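You operate a simulated robot arm through the tools that you are given. There is no shell and no other tool.

Carry out the task below with a simulated robot arm. There is one attempt and no reset: what you move stays moved.

## Task
Wind the mini black bobbin full at LOW tension on the small winder.
Fine: bobbin on the cone, tension slider to LOW before winding, roller arm on, winder slider left home. Do not press END. Leave the knob and the other bobbins.

Only the result counts: the job must be done as asked and must still hold three seconds after the hand-in. Knocking over, shifting, dropping, spilling or breaking anything else fails it.

## Robot
A 7-joint arm with a fingered hand, fixed in place. Base frame: the origin is on the floor under the middle of its stand, x ahead of it, y to its left, z up. Units: mm, degrees, N and s.
It reaches about 1085 mm from its shoulder. Its first joint turns from -166.0 to 166.0 degrees. Payload 3.7 kg.
The TCP is the grasp point between the finger pads, 25 mm short of the fingertips. In the tool frame z runs along the fingers and y along their closing line. The gripper opens to 88 mm; its body begins 29 mm behind the TCP. The gripper is a hand of 5 fingers: y runs from the thumb to the fingers, the wrist lies at [-13, -106, -174] in the tool frame, and closing takes about 1.5 s.
Orientation is that of the tool frame in the base frame, as a unit quaternion [x, y, z, w]. With the fingers straight down and the wrist toward the robot, the tool's x, y and z point along [0, 1, 0], [1, 0, 0] and [0, 0, -1] of the base frame.

## Interface
- The arm moves only by the tool nudge_tool. Its argument "deltas" is a list that holds one entry, the list of rows, each a list of 6 numbers: the turn, a rotation vector about the tool's x, y, z in degrees, then the shift along the tool's x, y, z in mm. In form: [[[rx, ry, rz, x, y, z], ...]]. A call has 1 to 20 rows; each row is the pose to reach, as a shift and turn from the pose commanded when the call began, along the tool's axes at that moment. "jaw" is the closure, from 0 (fully open) to 1 (shut), set as the call begins (left out, the last holds). A row lasts 0.2 s, in which the tool goes at most 50 mm and 8.6 degrees; a call with a longer step from one row to the next is refused whole, and so is a gripper value outside its range. Where a pose cannot be reached the arm comes as near as it can. A force on the tool above 40 N (or 10 N above the force at the start of the call, whichever is more), or a blocked arm, ends the call early, and 0.2 s more pass. Each finger travels about 108 mm/s and halts on what it meets, pressing with about 34 N; the grip force reading is that of the motor and also rises with nothing between the fingers. The clock runs only during rows and for 0.2 s after the last one: add rows that repeat a pose to give the fingers time. The reply holds the time, the measured pose of the TCP, the force on the tool along the base axes, the opening and the grip force, in the units named above and with some noise, with the torque about the TCP (base axes, N m) and any sound that the robot's microphone picked up.
- Cameras (640 x 400 px; columns grow to the right, rows downward): "scene" is fixed at [397.2, 497.9, 1524.3]; the picture's right is [-0.90, -0.44, 0.00], its down [-0.37, 0.76, -0.53] and it looks along [0.23, -0.47, -0.85] (base axes); focal length 308 px, centre (320, 200). "wrist" rides on the gripper at [59, -79, -105] in the tool frame; the picture's right is [-0.73, 0.32, -0.61], its down [-0.62, -0.68, 0.38] and it looks along [-0.29, 0.66, 0.70] (tool axes); focal length 234 px, centre (320, 200). There is no depth. A picture from a camera that has moved, and an enlarged one, comes with that camera's place and axes in the base frame and with its lens. The place of the scene camera against the robot may be out by one fixed shift of up to 18 mm in any direction.
- snapshot(camera): a new picture of that camera. No time passes.
- move_fingers(index, middle, ring, little, thumb_bend, thumb_turn): sets how far each is bent, from 0 (flat) to 1 (curled in); at 0.3 the hand is open as for a grip, at 0.7 the pads meet at the TCP. One left out holds its place. A second passes; each finger stops where it meets its share of the squeeze, and holds until it gets a number again. A gripper value or a shape takes the hand back. It gives what a move gives, with no picture; readings hold the bend of each and the force on index, middle, ring, little, thumb and palm. thumb_turn goes from beside the hand (0) to across from the fingers (1), as for a grip.
- set_grasp(shape): the hand has 5 fingers and takes this shape, open, in about a second: jaw (thumb against the fingers, like two jaws); tri (thumb and two fingers); tip (a fingertip pinch); poke (one finger out to press); point (the index stretched); flat (the hand flat); cup (the hand cupped); fist (a fist). The gripper value then closes the fingers along that shape, each until it touches; the sizes above hold for jaw. It gives what a move gives, with no picture.
- inspect(camera, box): a new picture of the part [left, top, right, bottom] of that camera's present view, enlarged. No time passes.
- close_job(): hands the job in; it is judged then, once.

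Places have to be worked out from the pictures, the camera data and where the tool is seen. Open the gripper and draw the arm clear of the work before you hand the job in, unless the task says otherwise.

The tools are called as a command line: name --argument value ..., lists and objects as JSON in quotes. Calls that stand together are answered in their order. nudge_tool: Moves the arm, as the interface text tells. Its arguments: {"type":"object","properties":{"deltas":{"type":"array","items":{"type":"array","items":{"type":"array","items":{"type":"number"}}}},"jaw":{"type":"number"}},"required":["deltas"]} The other tools are called the same way: set_grasp (shape) gives the hand a shape; move_fingers (index, middle, ring, little, thumb_bend, thumb_turn) moves the fingers one by one; snapshot (camera) takes a picture; inspect (camera, box) takes an enlarged picture of a part of a camera's view; close_job () hands the job in.

At the start:

```text
time_s: 0.0
ee_pos: [494.2, 100.5, 1069.0]
ee_rot: [0.708, 0.707, -0.001, 0.0]
contact_force: [0.3, 0.0, -0.4]
torque: [0.0, -0.01, -0.02]
opening: 87.7
gripper_force: 0.1
shape: jaw
bend: [0.3, 0.3, 0.3, 0.3, 0.3, 0.98]
finger forces: [0.0, 0.1, 0.0, 0.2, 0.0, 0.1]
```

scene: 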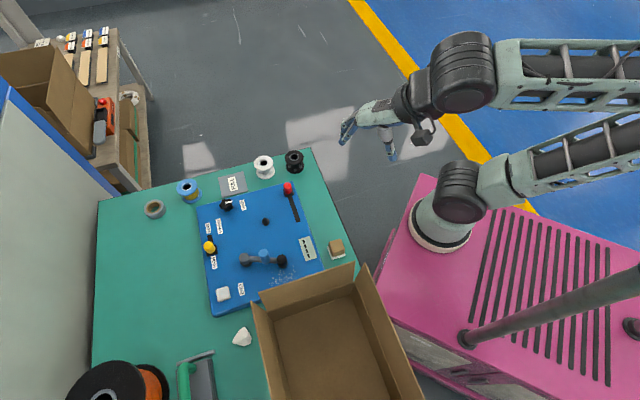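
wrist: 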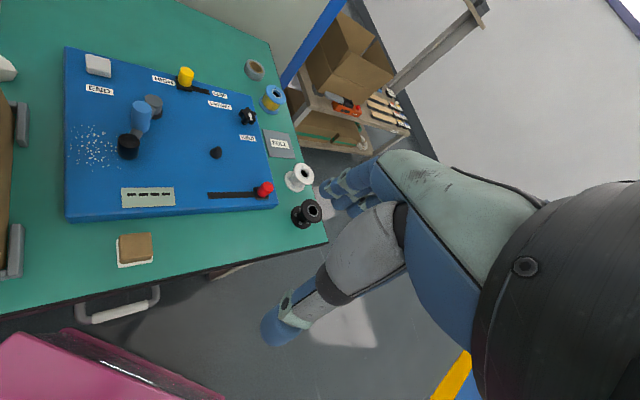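

I'll begin by looking closely at the winder and bobbins in both cameras before moving anything.

inspect --camera "scene" --box '[180, 140, 340, 240]'

inspect --camera "scene" --box '[180, 220, 360, 330]'

inspect --camera "wrist" --box '[180, 50, 340, 150]'

inspect --camera "wrist" --box '[180, 130, 340, 230]'

inspect --camera "wrist" --box '[50, 40, 210, 140]'

```text
4.00 times, centred on (260, 190) of scene
camera zoom: at [397.2, 497.9, 1524.3], right [-0.9, -0.44, 0.0], down [-0.37, 0.76, -0.53], along [0.23, -0.47, -0.85], focal length 1234 px, centre (560, 240)
```

zoom: 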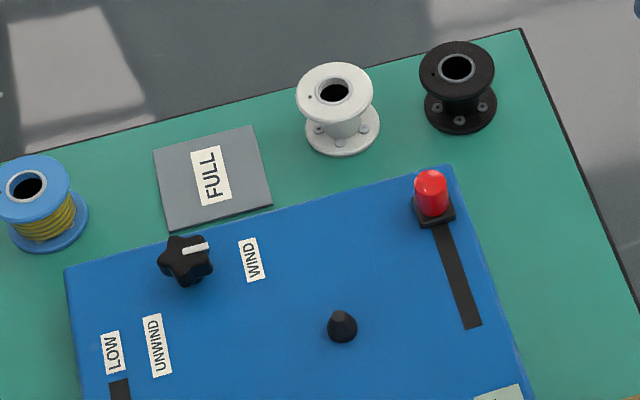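

```text
3.56 times, centred on (270, 275) of scene
camera zoom: at [397.2, 497.9, 1524.3], right [-0.9, -0.44, 0.0], down [-0.37, 0.76, -0.53], along [0.23, -0.47, -0.85], focal length 1097 px, centre (498, -67)
```

zoom: 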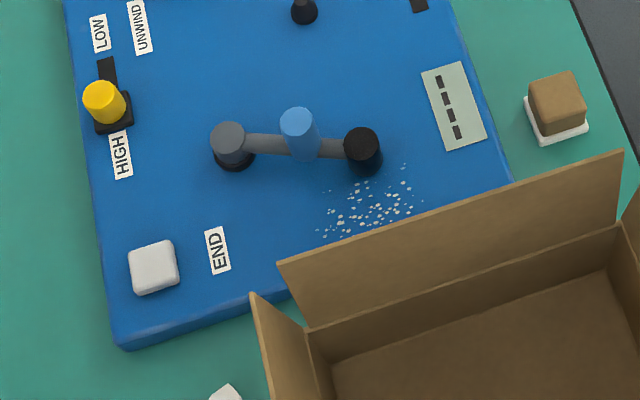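

```text
4.00 times, centred on (260, 100) of wrist
camera zoom: at [413.9, 158.6, 1173.6], right [0.32, -0.73, 0.61], down [-0.68, -0.62, -0.38], along [0.66, -0.29, -0.7], focal length 937 px, centre (560, 600)
```

zoom: 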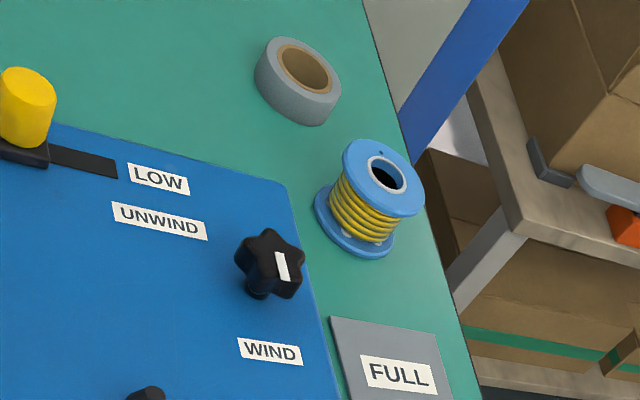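

```text
4.00 times, centred on (260, 180) of wrist
camera zoom: at [413.9, 158.6, 1173.6], right [0.32, -0.73, 0.61], down [-0.68, -0.62, -0.38], along [0.66, -0.29, -0.7], focal length 937 px, centre (560, 280)
```

zoom: 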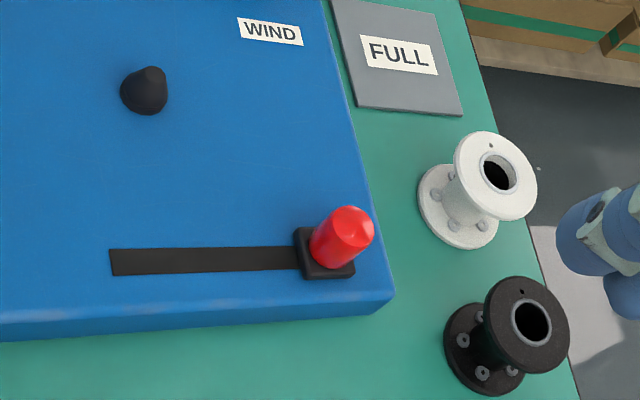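

```text
4.00 times, centred on (130, 90) of wrist
camera zoom: at [413.9, 158.6, 1173.6], right [0.32, -0.73, 0.61], down [-0.68, -0.62, -0.38], along [0.66, -0.29, -0.7], focal length 937 px, centre (1080, 640)
```

zoom: 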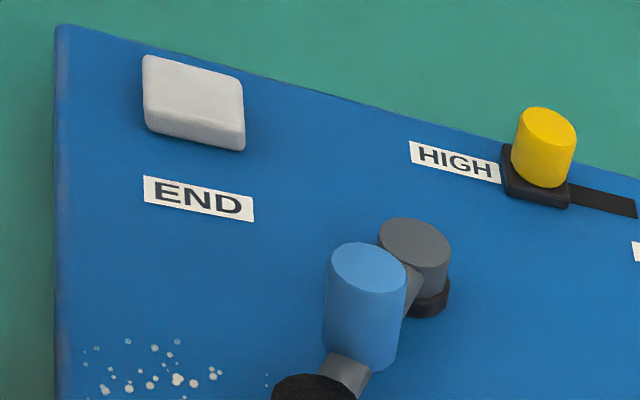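

The winder plate appears rotated about 45° in the base frame. My rough estimates are cone near (686, 225), black bobbin near (718, 14) and red slider near (683, 113). I'll move the hand over the winder, staying high, to get closer wrist views.

nudge_tool --deltas '[[[0, 0, 0, 26, 13, 24], [0, 0, 0, 52, 26, 48], [0, 0, 0, 78, 40, 71], [0, 0, 0, 104, 53, 95], [0, 0, 0, 130, 66, 119], [0, 0, 0, 130, 66, 119]]]'

snapshot --camera "wrist"

snapshot --camera "scene"

```text
time_s: 1.4
ee_pos: [557.9, 229.3, 949.5]
ee_rot: [0.708, 0.707, 0.0, 0.0]
contact_force: [-0.3, -0.1, 0.9]
torque: [-0.01, -0.02, 0.02]
opening: 87.8
gripper_force: 0.1
shape: jaw
bend: [0.3, 0.3, 0.3, 0.3, 0.3, 0.98]
finger forces: [0.0, 0.1, 0.0, 0.0, 0.0, 0.1]
```

```text
taken
camera wrist: at [478.4, 286.9, 1053.3], right [0.32, -0.73, 0.61], down [-0.68, -0.62, -0.38], along [0.66, -0.29, -0.7], focal length 234 px, centre (320, 200)
```

wrist: 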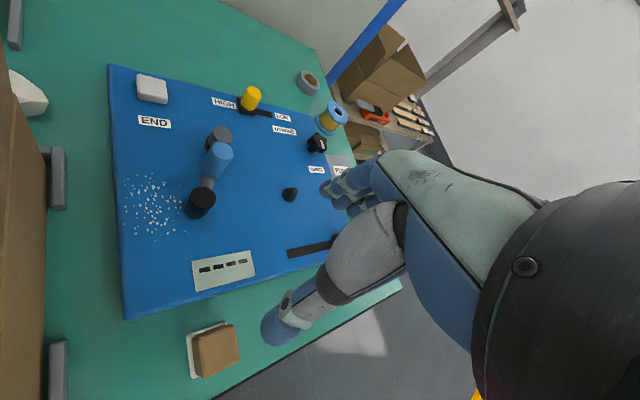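

```text
taken
```

scene: 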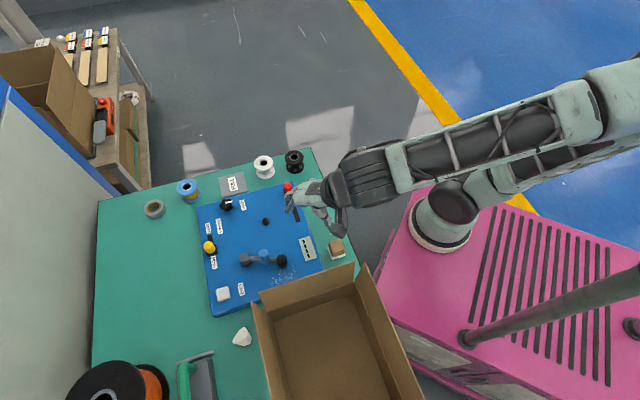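

The hand moved as expected. Next I'll zoom in on the key parts from this closer viewpoint to triangulate them.

inspect --camera "wrist" --box '[120, 60, 248, 140]'

inspect --camera "wrist" --box '[220, 70, 348, 150]'

inspect --camera "wrist" --box '[150, 110, 310, 210]'

inspect --camera "wrist" --box '[230, 140, 390, 240]'

inspect --camera "scene" --box '[240, 140, 368, 220]'

```text
5.00 times, centred on (184, 100) of wrist
camera zoom: at [478.4, 286.9, 1053.3], right [0.32, -0.73, 0.61], down [-0.68, -0.62, -0.38], along [0.66, -0.29, -0.7], focal length 1171 px, centre (1000, 700)
```

zoom: 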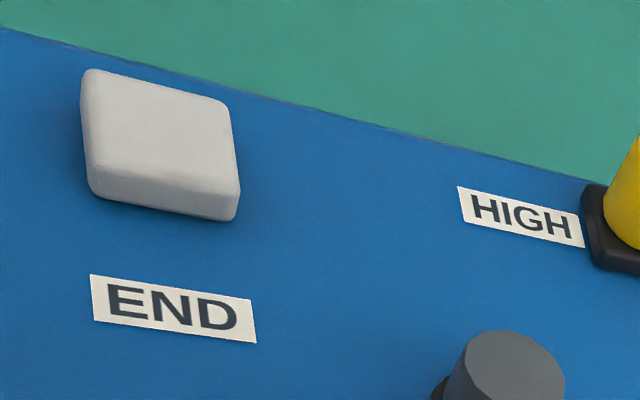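

```text
5.00 times, centred on (284, 110) of wrist
camera zoom: at [478.4, 286.9, 1053.3], right [0.32, -0.73, 0.61], down [-0.68, -0.62, -0.38], along [0.66, -0.29, -0.7], focal length 1171 px, centre (500, 650)
```

zoom: 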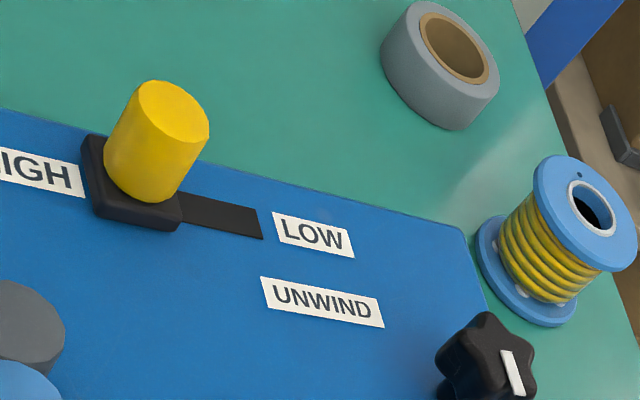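

```text
4.00 times, centred on (230, 160) of wrist
camera zoom: at [478.4, 286.9, 1053.3], right [0.32, -0.73, 0.61], down [-0.68, -0.62, -0.38], along [0.66, -0.29, -0.7], focal length 937 px, centre (680, 360)
```

zoom: 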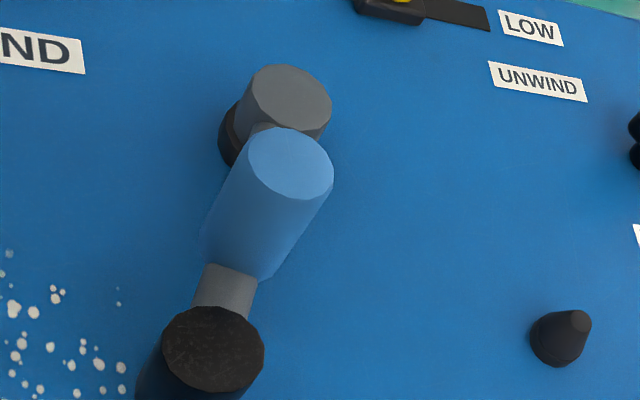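

```text
4.00 times, centred on (310, 190) of wrist
camera zoom: at [478.4, 286.9, 1053.3], right [0.32, -0.73, 0.61], down [-0.68, -0.62, -0.38], along [0.66, -0.29, -0.7], focal length 937 px, centre (360, 240)
```

zoom: 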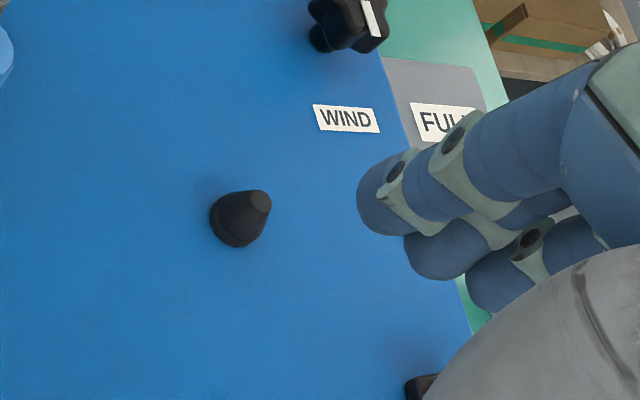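

```text
5.00 times, centred on (304, 180) of scene
camera zoom: at [397.2, 497.9, 1524.3], right [-0.9, -0.44, 0.0], down [-0.37, 0.76, -0.53], along [0.23, -0.47, -0.85], focal length 1542 px, centre (400, 300)
```

zoom: 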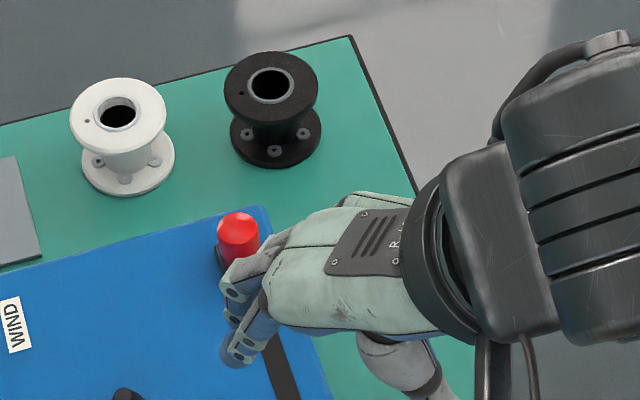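

Triangulation puts the plate top at z≈790, the table at ≈757, the cone at (689, 226) and the yellow cap at (770, 353, top 823). The roller handle is at (629, 319, top 857), its pivot at (681, 341) and the black bobbin at (724, 10, top 802). I'll turn the hand about 47° to line up with the slider direction while it's high up, and try the tip shape to see its footprint.

nudge_tool --deltas '[[[0, 0, 8, 0, 0, 0], [0, 0, 16, 0, 0, 0], [0, 0, 24, 0, 0, 0], [0, 0, 32, 0, 0, 0], [0, 0, 40, 0, 0, 0], [0, 0, 47, 0, 0, 0], [0, 0, 47, 0, 0, 0]]]'

set_grasp --shape "tip"

snapshot --camera "wrist"

inspect --camera "scene" --box '[200, 130, 400, 255]'

```text
time_s: 3.0
ee_pos: [544.9, 244.8, 951.8]
ee_rot: [0.918, 0.396, -0.01, -0.026]
contact_force: [0.5, 0.5, 0.4]
torque: [0.01, 0.0, 0.0]
opening: 87.4
gripper_force: 0.2
shape: jaw
bend: [0.3, 0.3, 0.3, 0.3, 0.3, 0.98]
finger forces: [0.0, 0.0, 0.0, 0.1, 0.0, 0.0]
```

```text
time_s: 3.9
ee_pos: [544.6, 244.3, 951.2]
ee_rot: [0.918, 0.397, -0.011, -0.025]
contact_force: [0.4, 0.0, -0.2]
torque: [-0.01, -0.01, 0.01]
opening: 87.9
gripper_force: 0.1
shape: tip
bend: [0.3, 0.98, 0.99, 0.99, 0.3, 0.98]
finger forces: [0.0, 0.0, 0.0, 0.0, 0.0, 0.0]
```

```text
taken
camera wrist: at [530.9, 336.5, 1059.7], right [-0.24, -0.77, 0.59], down [-0.94, 0.03, -0.34], along [0.25, -0.63, -0.73], focal length 234 px, centre (320, 200)
```

wrist: 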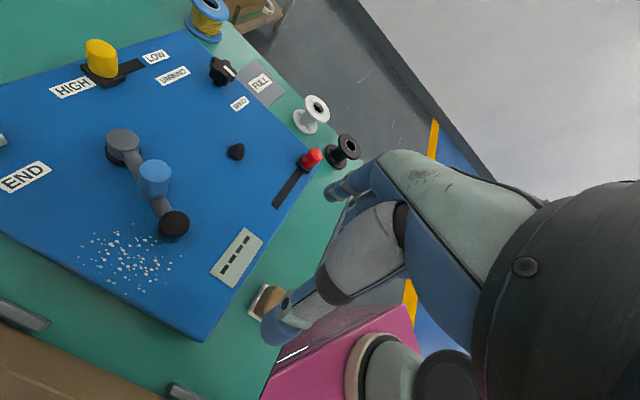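

```text
3.20 times, centred on (300, 192) of scene
camera zoom: at [397.2, 497.9, 1524.3], right [-0.9, -0.44, 0.0], down [-0.37, 0.76, -0.53], along [0.23, -0.47, -0.85], focal length 987 px, centre (384, 224)
```

zoom: 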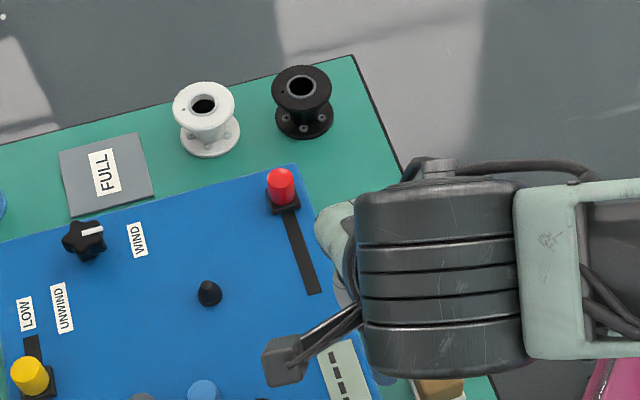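

The 47° yaw at this spot ended slightly short, so the wrist looks close to a joint limit. I'll go out above the yellow slider with about 40° yaw and check how well the pose is tracked there.

nudge_tool --deltas '[[[0, 0, -1, 34, 8, 0], [0, 0, -2, 68, 16, 5], [0, 0, -4, 102, 24, 15], [0, 0, -5, 136, 31, 25], [0, 0, -6, 170, 39, 35], [0, 0, -7, 204, 46, 45], [0, 0, -7, 237, 54, 50], [0, 0, -7, 237, 54, 50], [0, 0, -7, 237, 54, 50]]]'

snapshot --camera "wrist"

snapshot --camera "scene"

```text
time_s: 4.4
ee_pos: [530.2, 299.2, 949.0]
ee_rot: [0.884, 0.465, -0.021, -0.043]
contact_force: [1.0, 0.1, 0.4]
torque: [0.0, -0.03, 0.02]
opening: 88.1
gripper_force: 0.1
shape: tip
bend: [0.3, 0.98, 0.99, 0.99, 0.3, 0.98]
finger forces: [0.0, 0.0, 0.1, 0.0, 0.0, 0.0]
stopped in row 2: the arm was blocked; the commanded pose is now the measured one
```

```text
taken
camera wrist: at [506.7, 385.3, 1060.7], right [-0.1, -0.81, 0.57], down [-0.94, -0.11, -0.32], along [0.32, -0.57, -0.76], focal length 234 px, centre (320, 200)
```

wrist: 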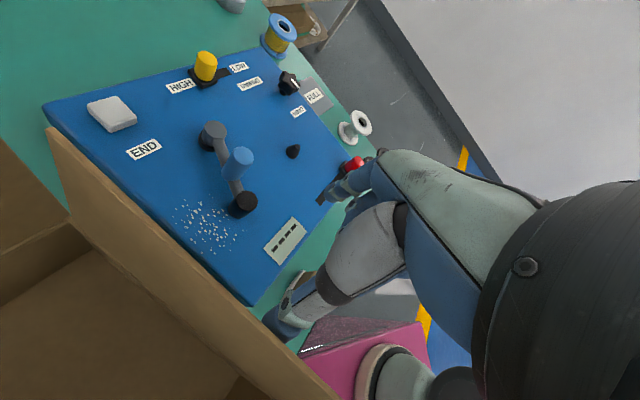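

```text
taken
```

scene: 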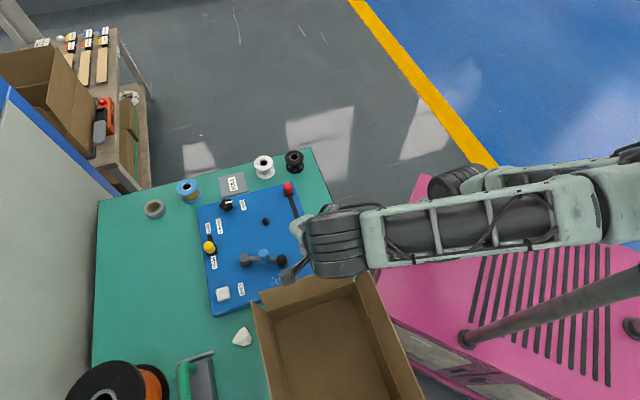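

The arm is against a wrist limit at this yaw, since the tool tilted by about 5°. I'll undo the tilt and yaw back toward 0°, then approach the yellow slider with less yaw.

nudge_tool --deltas '[[[-2.7, 0, -3, 0, 0, 0], [-5.5, 0, -6, 0, 0, 0], [-5.5, 0, -6, 0, 0, 0]]]'

nudge_tool --deltas '[[[0, 0, -7, 0, 0, 0], [0, 0, -14, 0, 0, 0], [0, 0, -21, 0, 0, 0], [0, 0, -28.5, 0, 0, 0], [0, 0, -28.5, 0, 0, 0]]]'

```text
time_s: 5.2
ee_pos: [537.3, 293.7, 951.2]
ee_rot: [0.862, 0.507, 0.0, -0.012]
contact_force: [0.6, 0.0, 0.2]
torque: [-0.02, -0.04, -0.02]
opening: 87.7
gripper_force: 0.1
shape: tip
bend: [0.3, 0.98, 0.99, 0.99, 0.3, 0.98]
finger forces: [0.0, 0.0, 0.1, 0.1, 0.0, 0.1]
```

```text
time_s: 6.4
ee_pos: [533.6, 298.7, 950.8]
ee_rot: [0.709, 0.705, 0.005, 0.004]
contact_force: [0.1, 1.0, 0.2]
torque: [-0.01, 0.01, 0.0]
opening: 87.7
gripper_force: 0.1
shape: tip
bend: [0.3, 0.98, 0.99, 0.99, 0.3, 0.98]
finger forces: [0.0, 0.0, 0.1, 0.1, 0.1, 0.1]
```

The orientation is back to about ψ=0. Now I'll try the "point" shape and see where the index fingertip sits relative to the TCP.

set_grasp --shape "point"

snapshot --camera "wrist"

inspect --camera "scene" --box '[200, 170, 400, 295]'

```text
time_s: 7.3
ee_pos: [533.6, 298.9, 950.0]
ee_rot: [0.71, 0.705, 0.004, 0.003]
contact_force: [0.7, -0.3, 0.5]
torque: [0.0, 0.02, -0.03]
opening: 80.7
gripper_force: 0.2
shape: point
bend: [0.2, 1.0, 1.0, 1.0, 0.98, 0.88]
finger forces: [0.0, 0.0, 0.0, 0.1, 0.1, 0.1]
```

```text
taken
camera wrist: at [453.6, 357.0, 1053.5], right [0.31, -0.73, 0.61], down [-0.68, -0.62, -0.39], along [0.66, -0.29, -0.69], focal length 234 px, centre (320, 200)
```

wrist: 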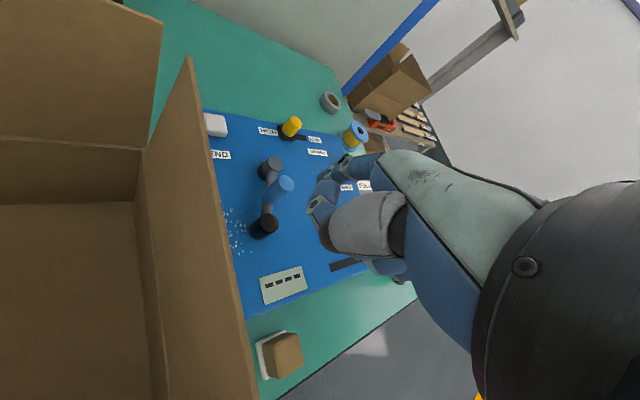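

```text
3.20 times, centred on (300, 232) of scene
camera zoom: at [397.2, 497.9, 1524.3], right [-0.9, -0.44, 0.0], down [-0.37, 0.76, -0.53], along [0.23, -0.47, -0.85], focal length 987 px, centre (384, 96)
```

zoom: 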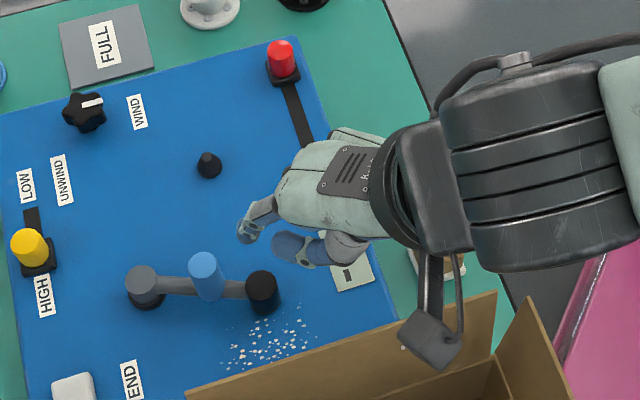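

I need a closer look at the index fingertip in this shape.

inspect --camera "wrist" --box '[272, 130, 432, 230]'

inspect --camera "scene" --box '[255, 205, 335, 255]'

```text
4.00 times, centred on (352, 180) of wrist
camera zoom: at [453.6, 357.0, 1053.5], right [0.31, -0.73, 0.61], down [-0.68, -0.62, -0.39], along [0.66, -0.29, -0.69], focal length 937 px, centre (192, 280)
```

zoom: 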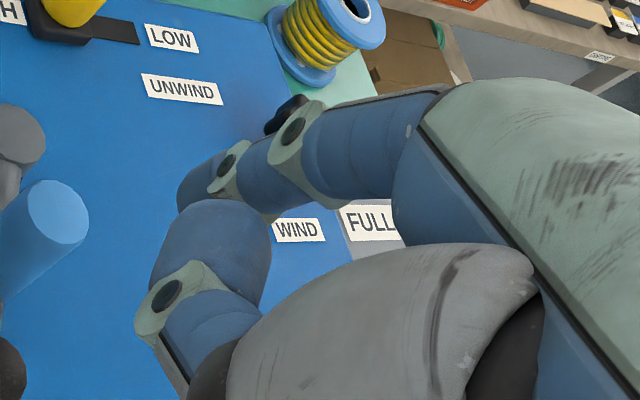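

```text
8.00 times, centred on (295, 230) of scene
camera zoom: at [397.2, 497.9, 1524.3], right [-0.9, -0.44, 0.0], down [-0.37, 0.76, -0.53], along [0.23, -0.47, -0.85], focal length 2467 px, centre (520, -40)
```

zoom: 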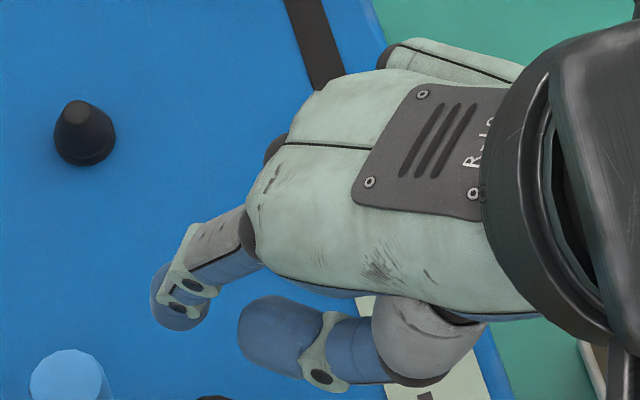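

In this shape the index tip is only about 10 mm lower than the thumb, so it makes a poor pusher. The tip pinch is cleaner, so I'll switch back to it, move out above the yellow slider at height and test yaw there.

set_grasp --shape "tip"

nudge_tool --deltas '[[[0, 0, 0, 8, 36, 0], [0, 0, 0, 17, 72, 4], [0, 0, 0, 25, 108, 8], [0, 0, 0, 34, 144, 12], [0, 0, 0, 42, 180, 16], [0, 0, 0, 51, 216, 20], [0, 0, 0, 51, 216, 20]]]'

nudge_tool --deltas '[[[0, 0, 6, 0, 0, 0], [0, 0, 12, 0, 0, 0], [0, 0, 18, 0, 0, 0], [0, 0, 24, 0, 0, 0], [0, 0, 30, 0, 0, 0], [0, 0, 30, 0, 0, 0]]]'

```text
time_s: 8.2
ee_pos: [534.8, 298.2, 950.4]
ee_rot: [0.71, 0.705, 0.005, 0.003]
contact_force: [-0.3, 0.5, 0.0]
torque: [0.02, -0.01, -0.01]
opening: 87.7
gripper_force: 0.0
shape: tip
bend: [0.3, 0.98, 0.99, 0.99, 0.3, 0.97]
finger forces: [0.1, 0.0, 0.0, 0.0, 0.0, 0.0]
```

```text
time_s: 9.8
ee_pos: [748.4, 348.6, 932.3]
ee_rot: [0.71, 0.704, 0.004, 0.003]
contact_force: [-0.1, 0.1, -0.3]
torque: [0.0, -0.02, 0.0]
opening: 87.8
gripper_force: 0.0
shape: tip
bend: [0.3, 0.98, 0.99, 0.99, 0.3, 0.98]
finger forces: [0.0, 0.0, 0.1, 0.0, 0.0, 0.0]
```

```text
time_s: 11.2
ee_pos: [749.8, 348.1, 932.2]
ee_rot: [0.868, 0.497, 0.005, 0.002]
contact_force: [0.9, -0.1, 0.1]
torque: [0.0, 0.0, -0.02]
opening: 88.0
gripper_force: 0.0
shape: tip
bend: [0.3, 0.98, 0.99, 0.99, 0.3, 0.98]
finger forces: [0.0, 0.0, 0.1, 0.0, 0.0, 0.0]
```

A yaw of 30° works cleanly here. I'll try on to 46° to match the slide axis.

nudge_tool --deltas '[[[0, 0, 5, 0, 0, 0], [0, 0, 10, 0, 0, 0], [0, 0, 16, 0, 0, 0], [0, 0, 16, 0, 0, 0]]]'

snapshot --camera "wrist"

inspect --camera "scene" --box '[170, 170, 330, 270]'

```text
time_s: 12.2
ee_pos: [750.4, 347.7, 932.8]
ee_rot: [0.929, 0.37, 0.004, 0.0]
contact_force: [0.1, 0.9, 0.5]
torque: [-0.01, -0.04, -0.01]
opening: 87.9
gripper_force: 0.0
shape: tip
bend: [0.3, 0.98, 0.99, 0.99, 0.3, 0.98]
finger forces: [0.1, 0.1, 0.0, 0.1, 0.0, 0.0]
```

```text
taken
camera wrist: at [735.9, 445.0, 1036.8], right [-0.31, -0.74, 0.6], down [-0.92, 0.07, -0.39], along [0.25, -0.67, -0.69], focal length 234 px, centre (320, 200)
```

wrist: 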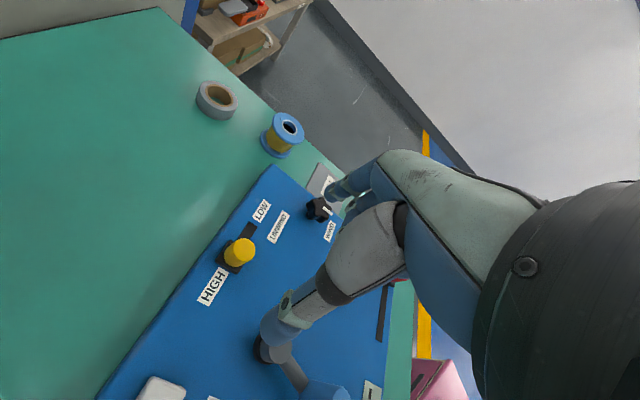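

```text
4.00 times, centred on (250, 220) of scene
camera zoom: at [397.2, 497.9, 1524.3], right [-0.9, -0.44, 0.0], down [-0.37, 0.76, -0.53], along [0.23, -0.47, -0.85], focal length 1234 px, centre (600, 120)
```

zoom: 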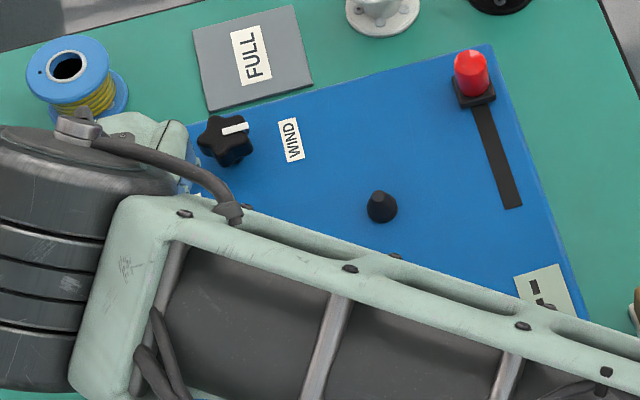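

The yaw of 46.6° is reached with no tilt. I'll zoom in on the slider from here to refine its place and its axis.

inspect --camera "wrist" --box '[180, 180, 308, 260]'

inspect --camera "wrist" --box '[230, 160, 358, 240]'

```text
5.00 times, centred on (244, 220) of wrist
camera zoom: at [735.9, 445.0, 1036.8], right [-0.31, -0.74, 0.6], down [-0.92, 0.07, -0.39], along [0.25, -0.67, -0.69], focal length 1171 px, centre (700, 100)
```

zoom: 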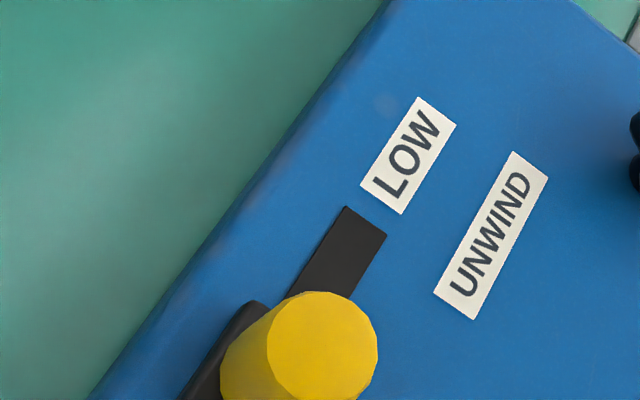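

```text
5.00 times, centred on (294, 200) of wrist
camera zoom: at [735.9, 445.0, 1036.8], right [-0.31, -0.74, 0.6], down [-0.92, 0.07, -0.39], along [0.25, -0.67, -0.69], focal length 1171 px, centre (450, 200)
```

zoom: 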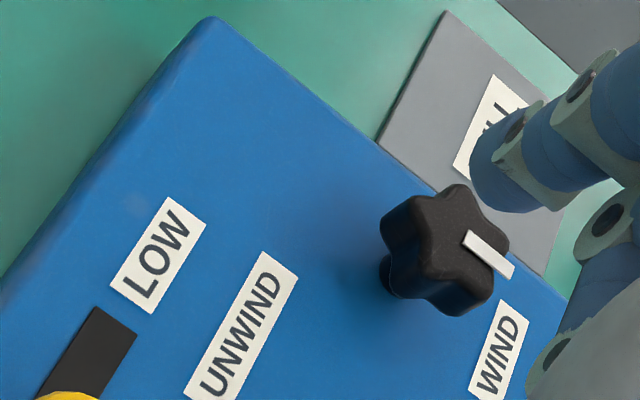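

The cap is at about (769, 351.5), with about 30 mm of free track toward LOW along (0.70, -0.71). I'll half close the pinch here, up high, to see how wide it is and where the tips are.

nudge_tool --deltas '[[[0, 0, 0, 0, 0, 0], [0, 0, 0, 0, 0, 0], [0, 0, 0, 0, 0, 0], [0, 0, 0, 0, 0, 0]]]' --jaw 0.5

inspect --camera "wrist" --box '[220, 150, 420, 375]'

```text
time_s: 13.2
ee_pos: [750.0, 347.6, 932.2]
ee_rot: [0.928, 0.372, 0.005, 0.001]
contact_force: [-0.1, -0.1, 0.3]
torque: [-0.01, 0.0, 0.03]
opening: 44.4
gripper_force: 0.0
shape: tip
bend: [0.73, 0.98, 0.99, 0.99, 0.69, 1.0]
finger forces: [0.0, 0.1, 0.0, 0.0, 0.0, 0.0]
```

```text
1.78 times, centred on (320, 262) of wrist
camera zoom: at [735.8, 445.0, 1036.8], right [-0.31, -0.74, 0.6], down [-0.92, 0.06, -0.39], along [0.25, -0.67, -0.69], focal length 416 px, centre (320, 89)
```

zoom: 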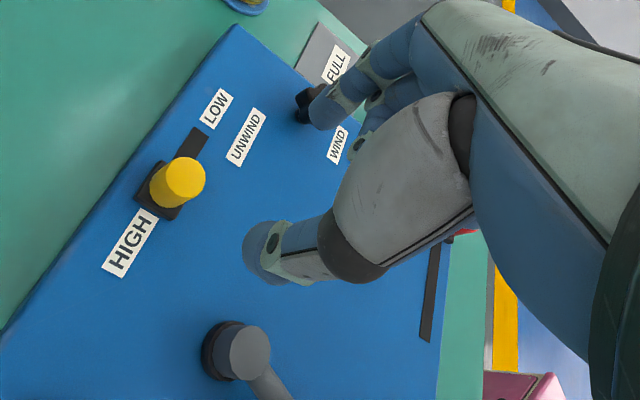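

The half-closed pinch puts the tips at roughly y≈±31 and 22–25 mm below the TCP, so it will straddle the 21 mm cap. I'll center over the cap and come down partway to check.

nudge_tool --deltas '[[[0, 0, 0, 9, 5, 5], [0, 0, 0, 16.5, 10.2, 25], [0, 0, 0, 16.5, 10.2, 48], [0, 0, 0, 16.5, 10.2, 68], [0, 0, 0, 16.5, 10.2, 68]]]'

inspect --camera "wrist" --box '[200, 150, 420, 375]'

snapshot --camera "scene"

```text
time_s: 14.4
ee_pos: [769.6, 351.8, 864.5]
ee_rot: [0.929, 0.371, 0.005, 0.001]
contact_force: [0.5, 0.4, 0.7]
torque: [-0.01, 0.0, 0.01]
opening: 44.5
gripper_force: 0.1
shape: tip
bend: [0.73, 0.98, 0.99, 0.99, 0.69, 1.0]
finger forces: [0.1, 0.0, 0.0, 0.0, 0.0, 0.1]
```

```text
1.78 times, centred on (310, 262) of wrist
camera zoom: at [756.2, 448.5, 968.8], right [-0.31, -0.74, 0.6], down [-0.92, 0.06, -0.39], along [0.25, -0.67, -0.69], focal length 416 px, centre (338, 89)
```

zoom: 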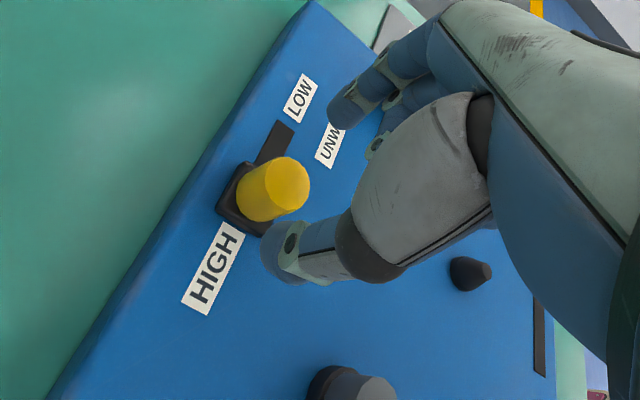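

```text
taken
```

scene: 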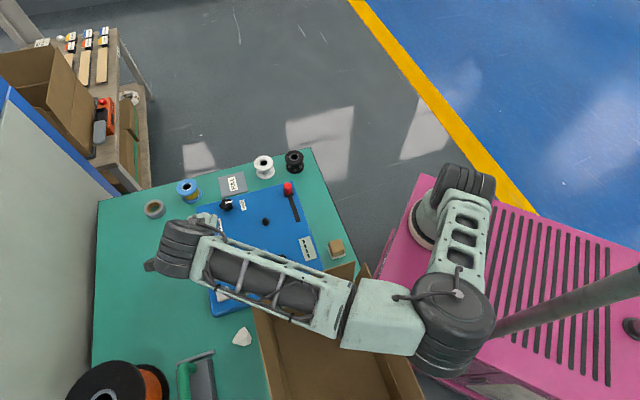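

The scene shows that at this yaw the elbow has swung out and the forearm crosses above the box flap, whose top I put at z≈953. Going lower could hit it, so I'll rise, turn back to ψ≈0 where the forearm stays clear, and push the slider from that orientation instead.

nudge_tool --deltas '[[[0, 0, 0, 0, 0, -35], [0, 0, 0, 0, 0, -70], [0, 0, -8, 0, 0, -70], [0, 0, -16, 0, 0, -70], [0, 0, -24, 0, 0, -70], [0, 0, -32, 0, 0, -70], [0, 0, -40, 0, 0, -70], [0, 0, -46.6, 0, 0, -70], [0, 0, -46.6, 0, 0, -70]]]'

snapshot --camera "scene"

snapshot --camera "wrist"

```text
time_s: 16.4
ee_pos: [769.7, 351.4, 935.1]
ee_rot: [0.705, 0.71, 0.004, 0.003]
contact_force: [0.0, 0.1, -0.5]
torque: [-0.02, 0.01, 0.0]
opening: 44.3
gripper_force: 0.1
shape: tip
bend: [0.73, 0.98, 0.99, 0.99, 0.69, 1.0]
finger forces: [0.1, 0.0, 0.0, 0.1, 0.1, 0.1]
```

```text
taken
```

scene: 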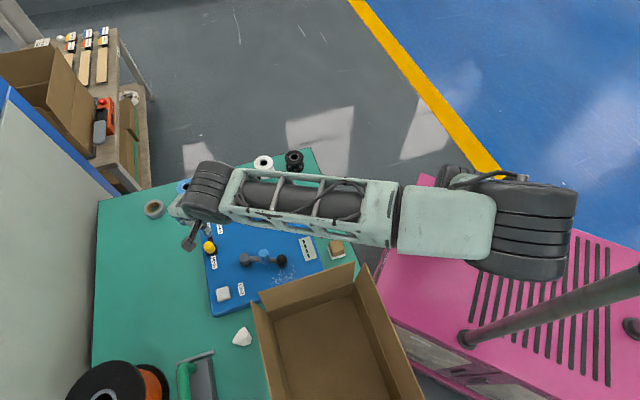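

```text
taken
camera wrist: at [687.9, 408.5, 1038.3], right [0.32, -0.73, 0.61], down [-0.67, -0.63, -0.39], along [0.67, -0.29, -0.69], focal length 234 px, centre (320, 200)
```

wrist: 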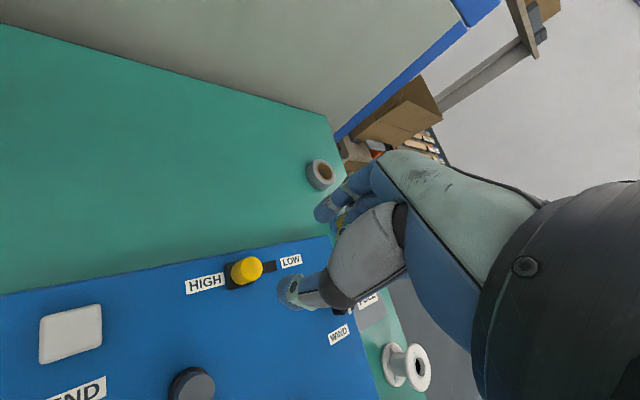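

At ψ=0 the forearm runs clear of the box. Now I'll close the pinch fully so it acts as a compact pusher, and check its shape.

nudge_tool --deltas '[[[0, 0, 0, 0, 0, 0], [0, 0, 0, 0, 0, 0], [0, 0, 0, 0, 0, 0], [0, 0, 0, 0, 0, 0], [0, 0, 0, 0, 0, 0]]]' --jaw 1

inspect --camera "wrist" --box '[220, 150, 420, 275]'

inspect --camera "scene" --box '[160, 160, 256, 260]'

```text
time_s: 17.6
ee_pos: [770.7, 351.0, 934.2]
ee_rot: [0.706, 0.708, 0.005, 0.002]
contact_force: [-0.2, 0.2, 0.5]
torque: [0.01, -0.01, 0.01]
opening: 0.0
gripper_force: 34.4
shape: tip
bend: [0.7, 1.0, 1.0, 1.0, 0.79, 1.0]
finger forces: [0.0, 0.0, 0.0, 0.0, 0.0, 0.0]
```

```text
3.20 times, centred on (320, 212) of wrist
camera zoom: at [688.0, 408.6, 1038.5], right [0.32, -0.73, 0.61], down [-0.67, -0.63, -0.39], along [0.67, -0.29, -0.69], focal length 749 px, centre (320, 160)
```

zoom: 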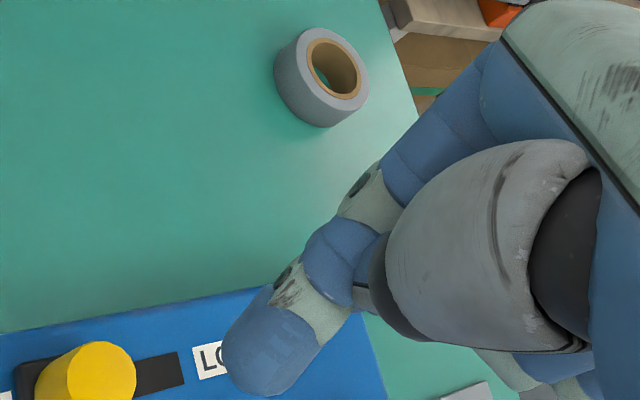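

```text
4.00 times, centred on (208, 210) of scene
camera zoom: at [397.2, 497.9, 1524.3], right [-0.9, -0.44, 0.0], down [-0.37, 0.76, -0.53], along [0.23, -0.47, -0.85], focal length 1234 px, centre (768, 160)
```

zoom: 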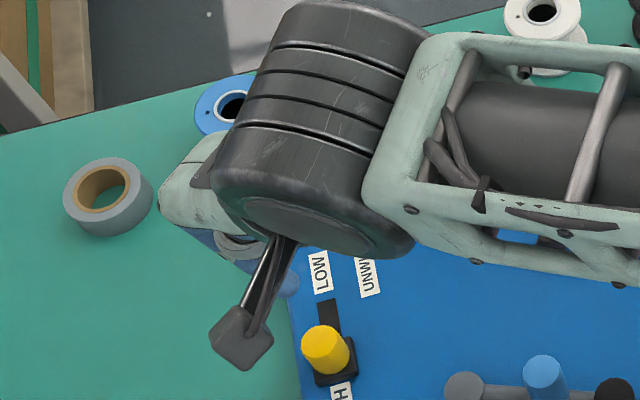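

Pushing with the thumb while loosely straddling the cap should work at this yaw, because the cap is constrained to its track. I'll reopen to about 44 mm, shift so the thumb sits behind the cap on its HIGH side, and descend most of the way to check.

nudge_tool --deltas '[[[0, 0, 0, 10, 5, 0], [0, 0, 0, 20, 10, 0], [0, 0, 0, 20, 10, 20], [0, 0, 0, 20, 10, 40], [0, 0, 0, 20, 10, 60], [0, 0, 0, 20, 10, 76], [0, 0, 0, 20, 10, 76]]]' --jaw 0.5

snapshot --camera "wrist"

inspect --camera "scene" --box '[160, 180, 288, 260]'

```text
time_s: 19.2
ee_pos: [781.6, 371.1, 859.2]
ee_rot: [0.705, 0.709, 0.005, 0.003]
contact_force: [-0.5, -0.5, -0.7]
torque: [0.03, 0.0, 0.0]
opening: 43.7
gripper_force: 0.0
shape: tip
bend: [0.73, 0.98, 0.99, 0.99, 0.69, 1.0]
finger forces: [0.0, 0.1, 0.0, 0.1, 0.1, 0.1]
```

```text
taken
camera wrist: at [699.0, 428.7, 962.9], right [0.32, -0.73, 0.61], down [-0.68, -0.63, -0.39], along [0.67, -0.29, -0.69], focal length 234 px, centre (320, 200)
```

wrist: 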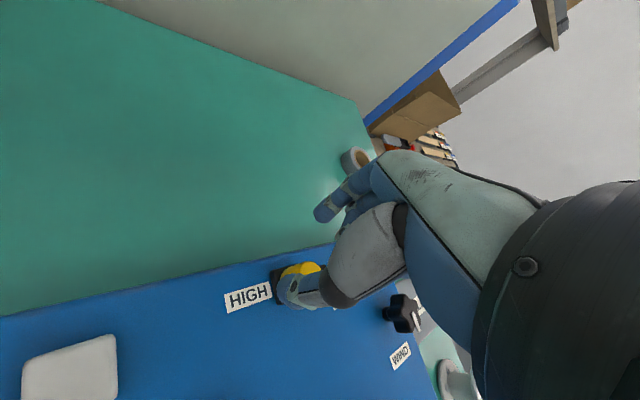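

```text
5.00 times, centred on (224, 220) of scene
camera zoom: at [397.2, 497.9, 1524.3], right [-0.9, -0.44, 0.0], down [-0.37, 0.76, -0.53], along [0.23, -0.47, -0.85], focal length 1542 px, centre (800, 100)
```

zoom: 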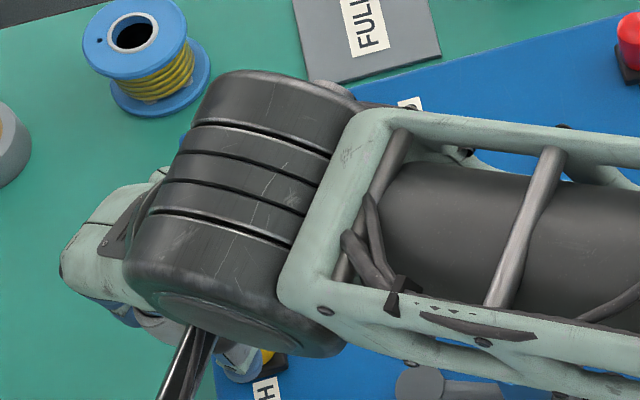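

I'll zoom in on the thumb tip against the yellow cap.

inspect --camera "wrist" --box '[220, 180, 412, 320]'

inspect --camera "scene" --box '[190, 235, 254, 275]'

```text
2.86 times, centred on (316, 250) of wrist
camera zoom: at [699.0, 428.7, 962.9], right [0.32, -0.73, 0.61], down [-0.68, -0.63, -0.39], along [0.67, -0.29, -0.69], focal length 669 px, centre (331, 57)
```

zoom: 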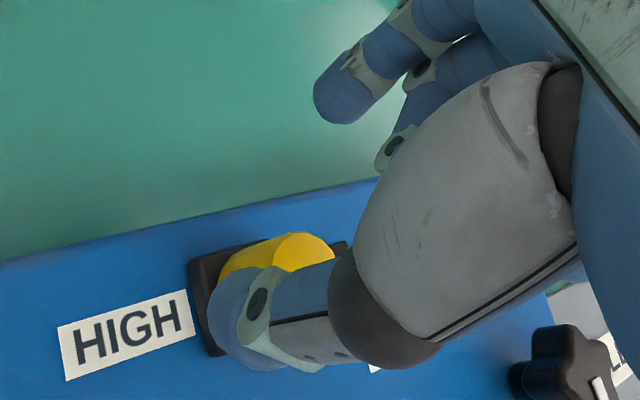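

```text
10.00 times, centred on (222, 255) of scene
camera zoom: at [397.2, 497.9, 1524.3], right [-0.9, -0.44, 0.0], down [-0.37, 0.76, -0.53], along [0.23, -0.47, -0.85], focal length 3084 px, centre (1300, -350)
```

zoom: 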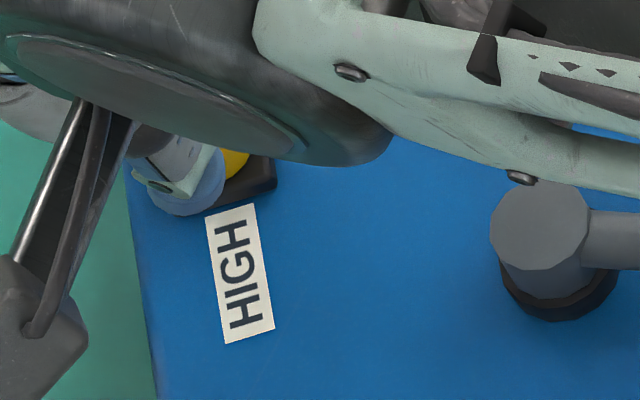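

The thumb tip triangulates to about (740, 377), behind the cap at (769, 351.5) and well aligned with the slide direction, with a gap of about 15 mm. I'll come down another 31 mm and look again.

nudge_tool --deltas '[[[0, 0, 0, 0, 0, 12], [0, 0, 0, 0, 0, 23], [0, 0, 0, 0, 0, 31], [0, 0, 0, 0, 0, 31]]]'

inspect --camera "wrist" --box '[220, 180, 412, 320]'

inspect --camera "scene" --box '[190, 225, 254, 275]'

```text
time_s: 20.2
ee_pos: [780.4, 370.8, 828.3]
ee_rot: [0.705, 0.709, 0.005, 0.003]
contact_force: [0.3, -0.7, 0.4]
torque: [-0.01, 0.01, 0.02]
opening: 43.5
gripper_force: 0.0
shape: tip
bend: [0.73, 0.98, 0.99, 0.99, 0.69, 1.0]
finger forces: [0.0, 0.1, 0.1, 0.0, 0.0, 0.1]
```

```text
2.86 times, centred on (316, 250) of wrist
camera zoom: at [698.8, 429.2, 931.7], right [0.32, -0.73, 0.61], down [-0.68, -0.63, -0.39], along [0.67, -0.29, -0.69], focal length 669 px, centre (331, 57)
```

zoom: 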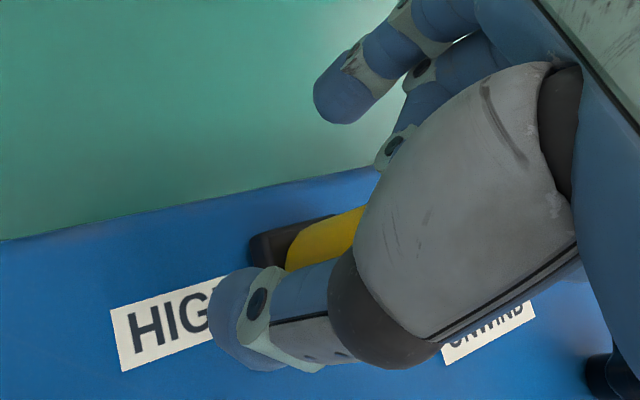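

```text
8.00 times, centred on (222, 250) of scene
camera zoom: at [397.2, 497.9, 1524.3], right [-0.9, -0.44, 0.0], down [-0.37, 0.76, -0.53], along [0.23, -0.47, -0.85], focal length 2467 px, centre (1104, -200)
```

zoom: 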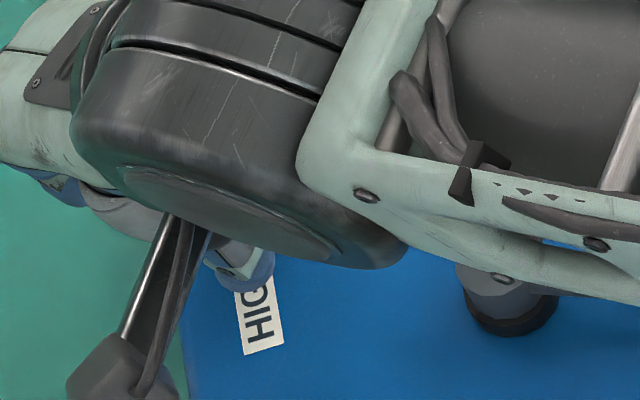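

No contact yet, and the thumb sits behind the cap but a bit high. I'll lower 9 mm more so it bears on the cap's side rather than its rim.

nudge_tool --deltas '[[[0, 0, 0, 0, 0, 4], [0, 0, 0, 0, 0, 9], [0, 0, 0, 0, 0, 9]]]'

inspect --camera "wrist" --box '[220, 180, 412, 320]'

```text
time_s: 21.0
ee_pos: [780.9, 372.4, 819.6]
ee_rot: [0.706, 0.709, 0.006, 0.003]
contact_force: [3.6, 2.3, 6.3]
torque: [-0.02, 0.05, 0.05]
opening: 43.6
gripper_force: 0.0
shape: tip
bend: [0.73, 0.99, 0.99, 0.99, 0.69, 1.0]
finger forces: [0.1, 7.1, 0.0, 0.0, 0.0, 0.0]
```

```text
2.86 times, centred on (316, 250) of wrist
camera zoom: at [699.4, 429.5, 923.1], right [0.32, -0.73, 0.61], down [-0.67, -0.63, -0.39], along [0.67, -0.29, -0.69], focal length 669 px, centre (331, 57)
```

zoom: 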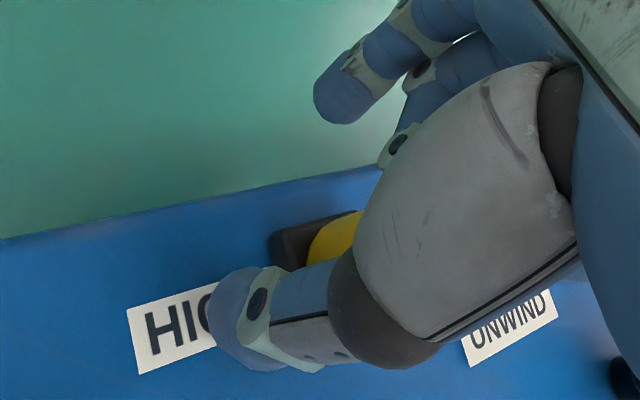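

The curled middle finger touched the cap at about 7 N, so curled fingers sit too low for this. I'll raise clear and use the fully open jaw shape instead, where the other fingers stand well ahead and the thumb reaches lower.

nudge_tool --deltas '[[[0, 0, 0, 0, 0, -15], [0, 0, 0, 0, 0, -45], [0, 0, 0, 0, 0, -60], [0, 0, 0, 0, 0, -60]]]'

set_grasp --shape "jaw"

snapshot --camera "wrist"

inspect --camera "wrist" --box '[220, 180, 412, 360]'

inspect --camera "scene" --box '[180, 215, 260, 275]'

```text
time_s: 22.0
ee_pos: [779.0, 371.2, 878.8]
ee_rot: [0.706, 0.708, 0.004, 0.003]
contact_force: [0.2, -0.5, -0.1]
torque: [0.0, -0.04, 0.01]
opening: 43.8
gripper_force: 0.0
shape: tip
bend: [0.73, 0.98, 0.99, 0.99, 0.69, 1.0]
finger forces: [0.1, 0.0, 0.1, 0.0, 0.1, 0.1]
```

```text
time_s: 22.9
ee_pos: [778.4, 372.2, 878.3]
ee_rot: [0.706, 0.708, 0.004, 0.003]
contact_force: [0.9, 0.4, -0.1]
torque: [0.0, 0.03, 0.02]
opening: 87.8
gripper_force: 0.0
shape: jaw
bend: [0.3, 0.3, 0.3, 0.3, 0.3, 0.98]
finger forces: [0.0, 0.0, 0.0, 0.0, 0.0, 0.0]
```

```text
taken
camera wrist: at [697.8, 429.3, 981.7], right [0.32, -0.73, 0.61], down [-0.67, -0.63, -0.39], along [0.67, -0.29, -0.69], focal length 234 px, centre (320, 200)
```

wrist: 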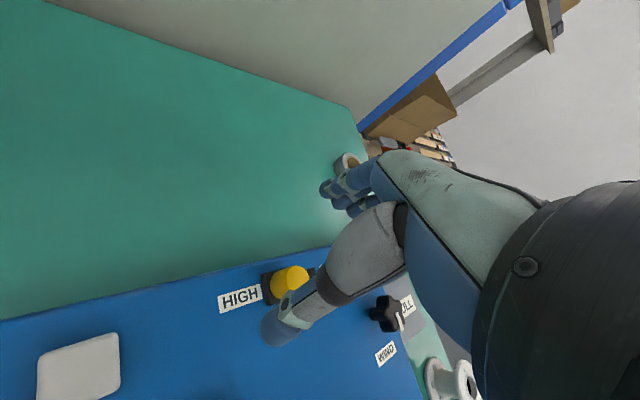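

```text
2.22 times, centred on (316, 270) of wrist
camera zoom: at [697.8, 429.3, 981.7], right [0.32, -0.73, 0.61], down [-0.67, -0.63, -0.39], along [0.67, -0.29, -0.69], focal length 520 px, centre (329, 44)
```

zoom: 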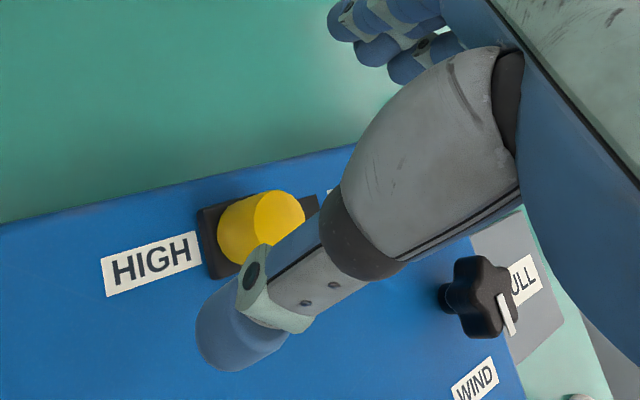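

```text
6.67 times, centred on (220, 245) of scene
camera zoom: at [397.2, 497.9, 1524.3], right [-0.9, -0.44, 0.0], down [-0.37, 0.76, -0.53], along [0.23, -0.47, -0.85], focal length 2056 px, centre (987, -100)
```

zoom: 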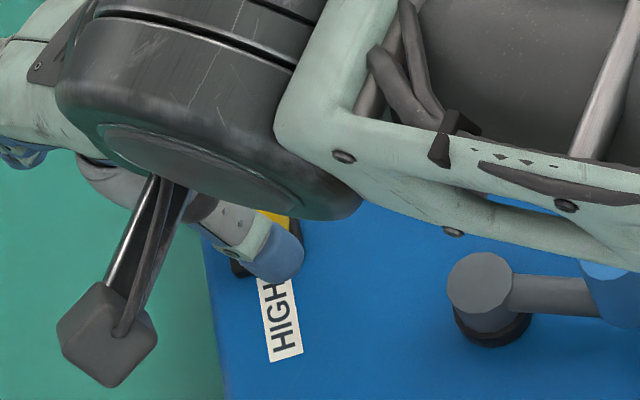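

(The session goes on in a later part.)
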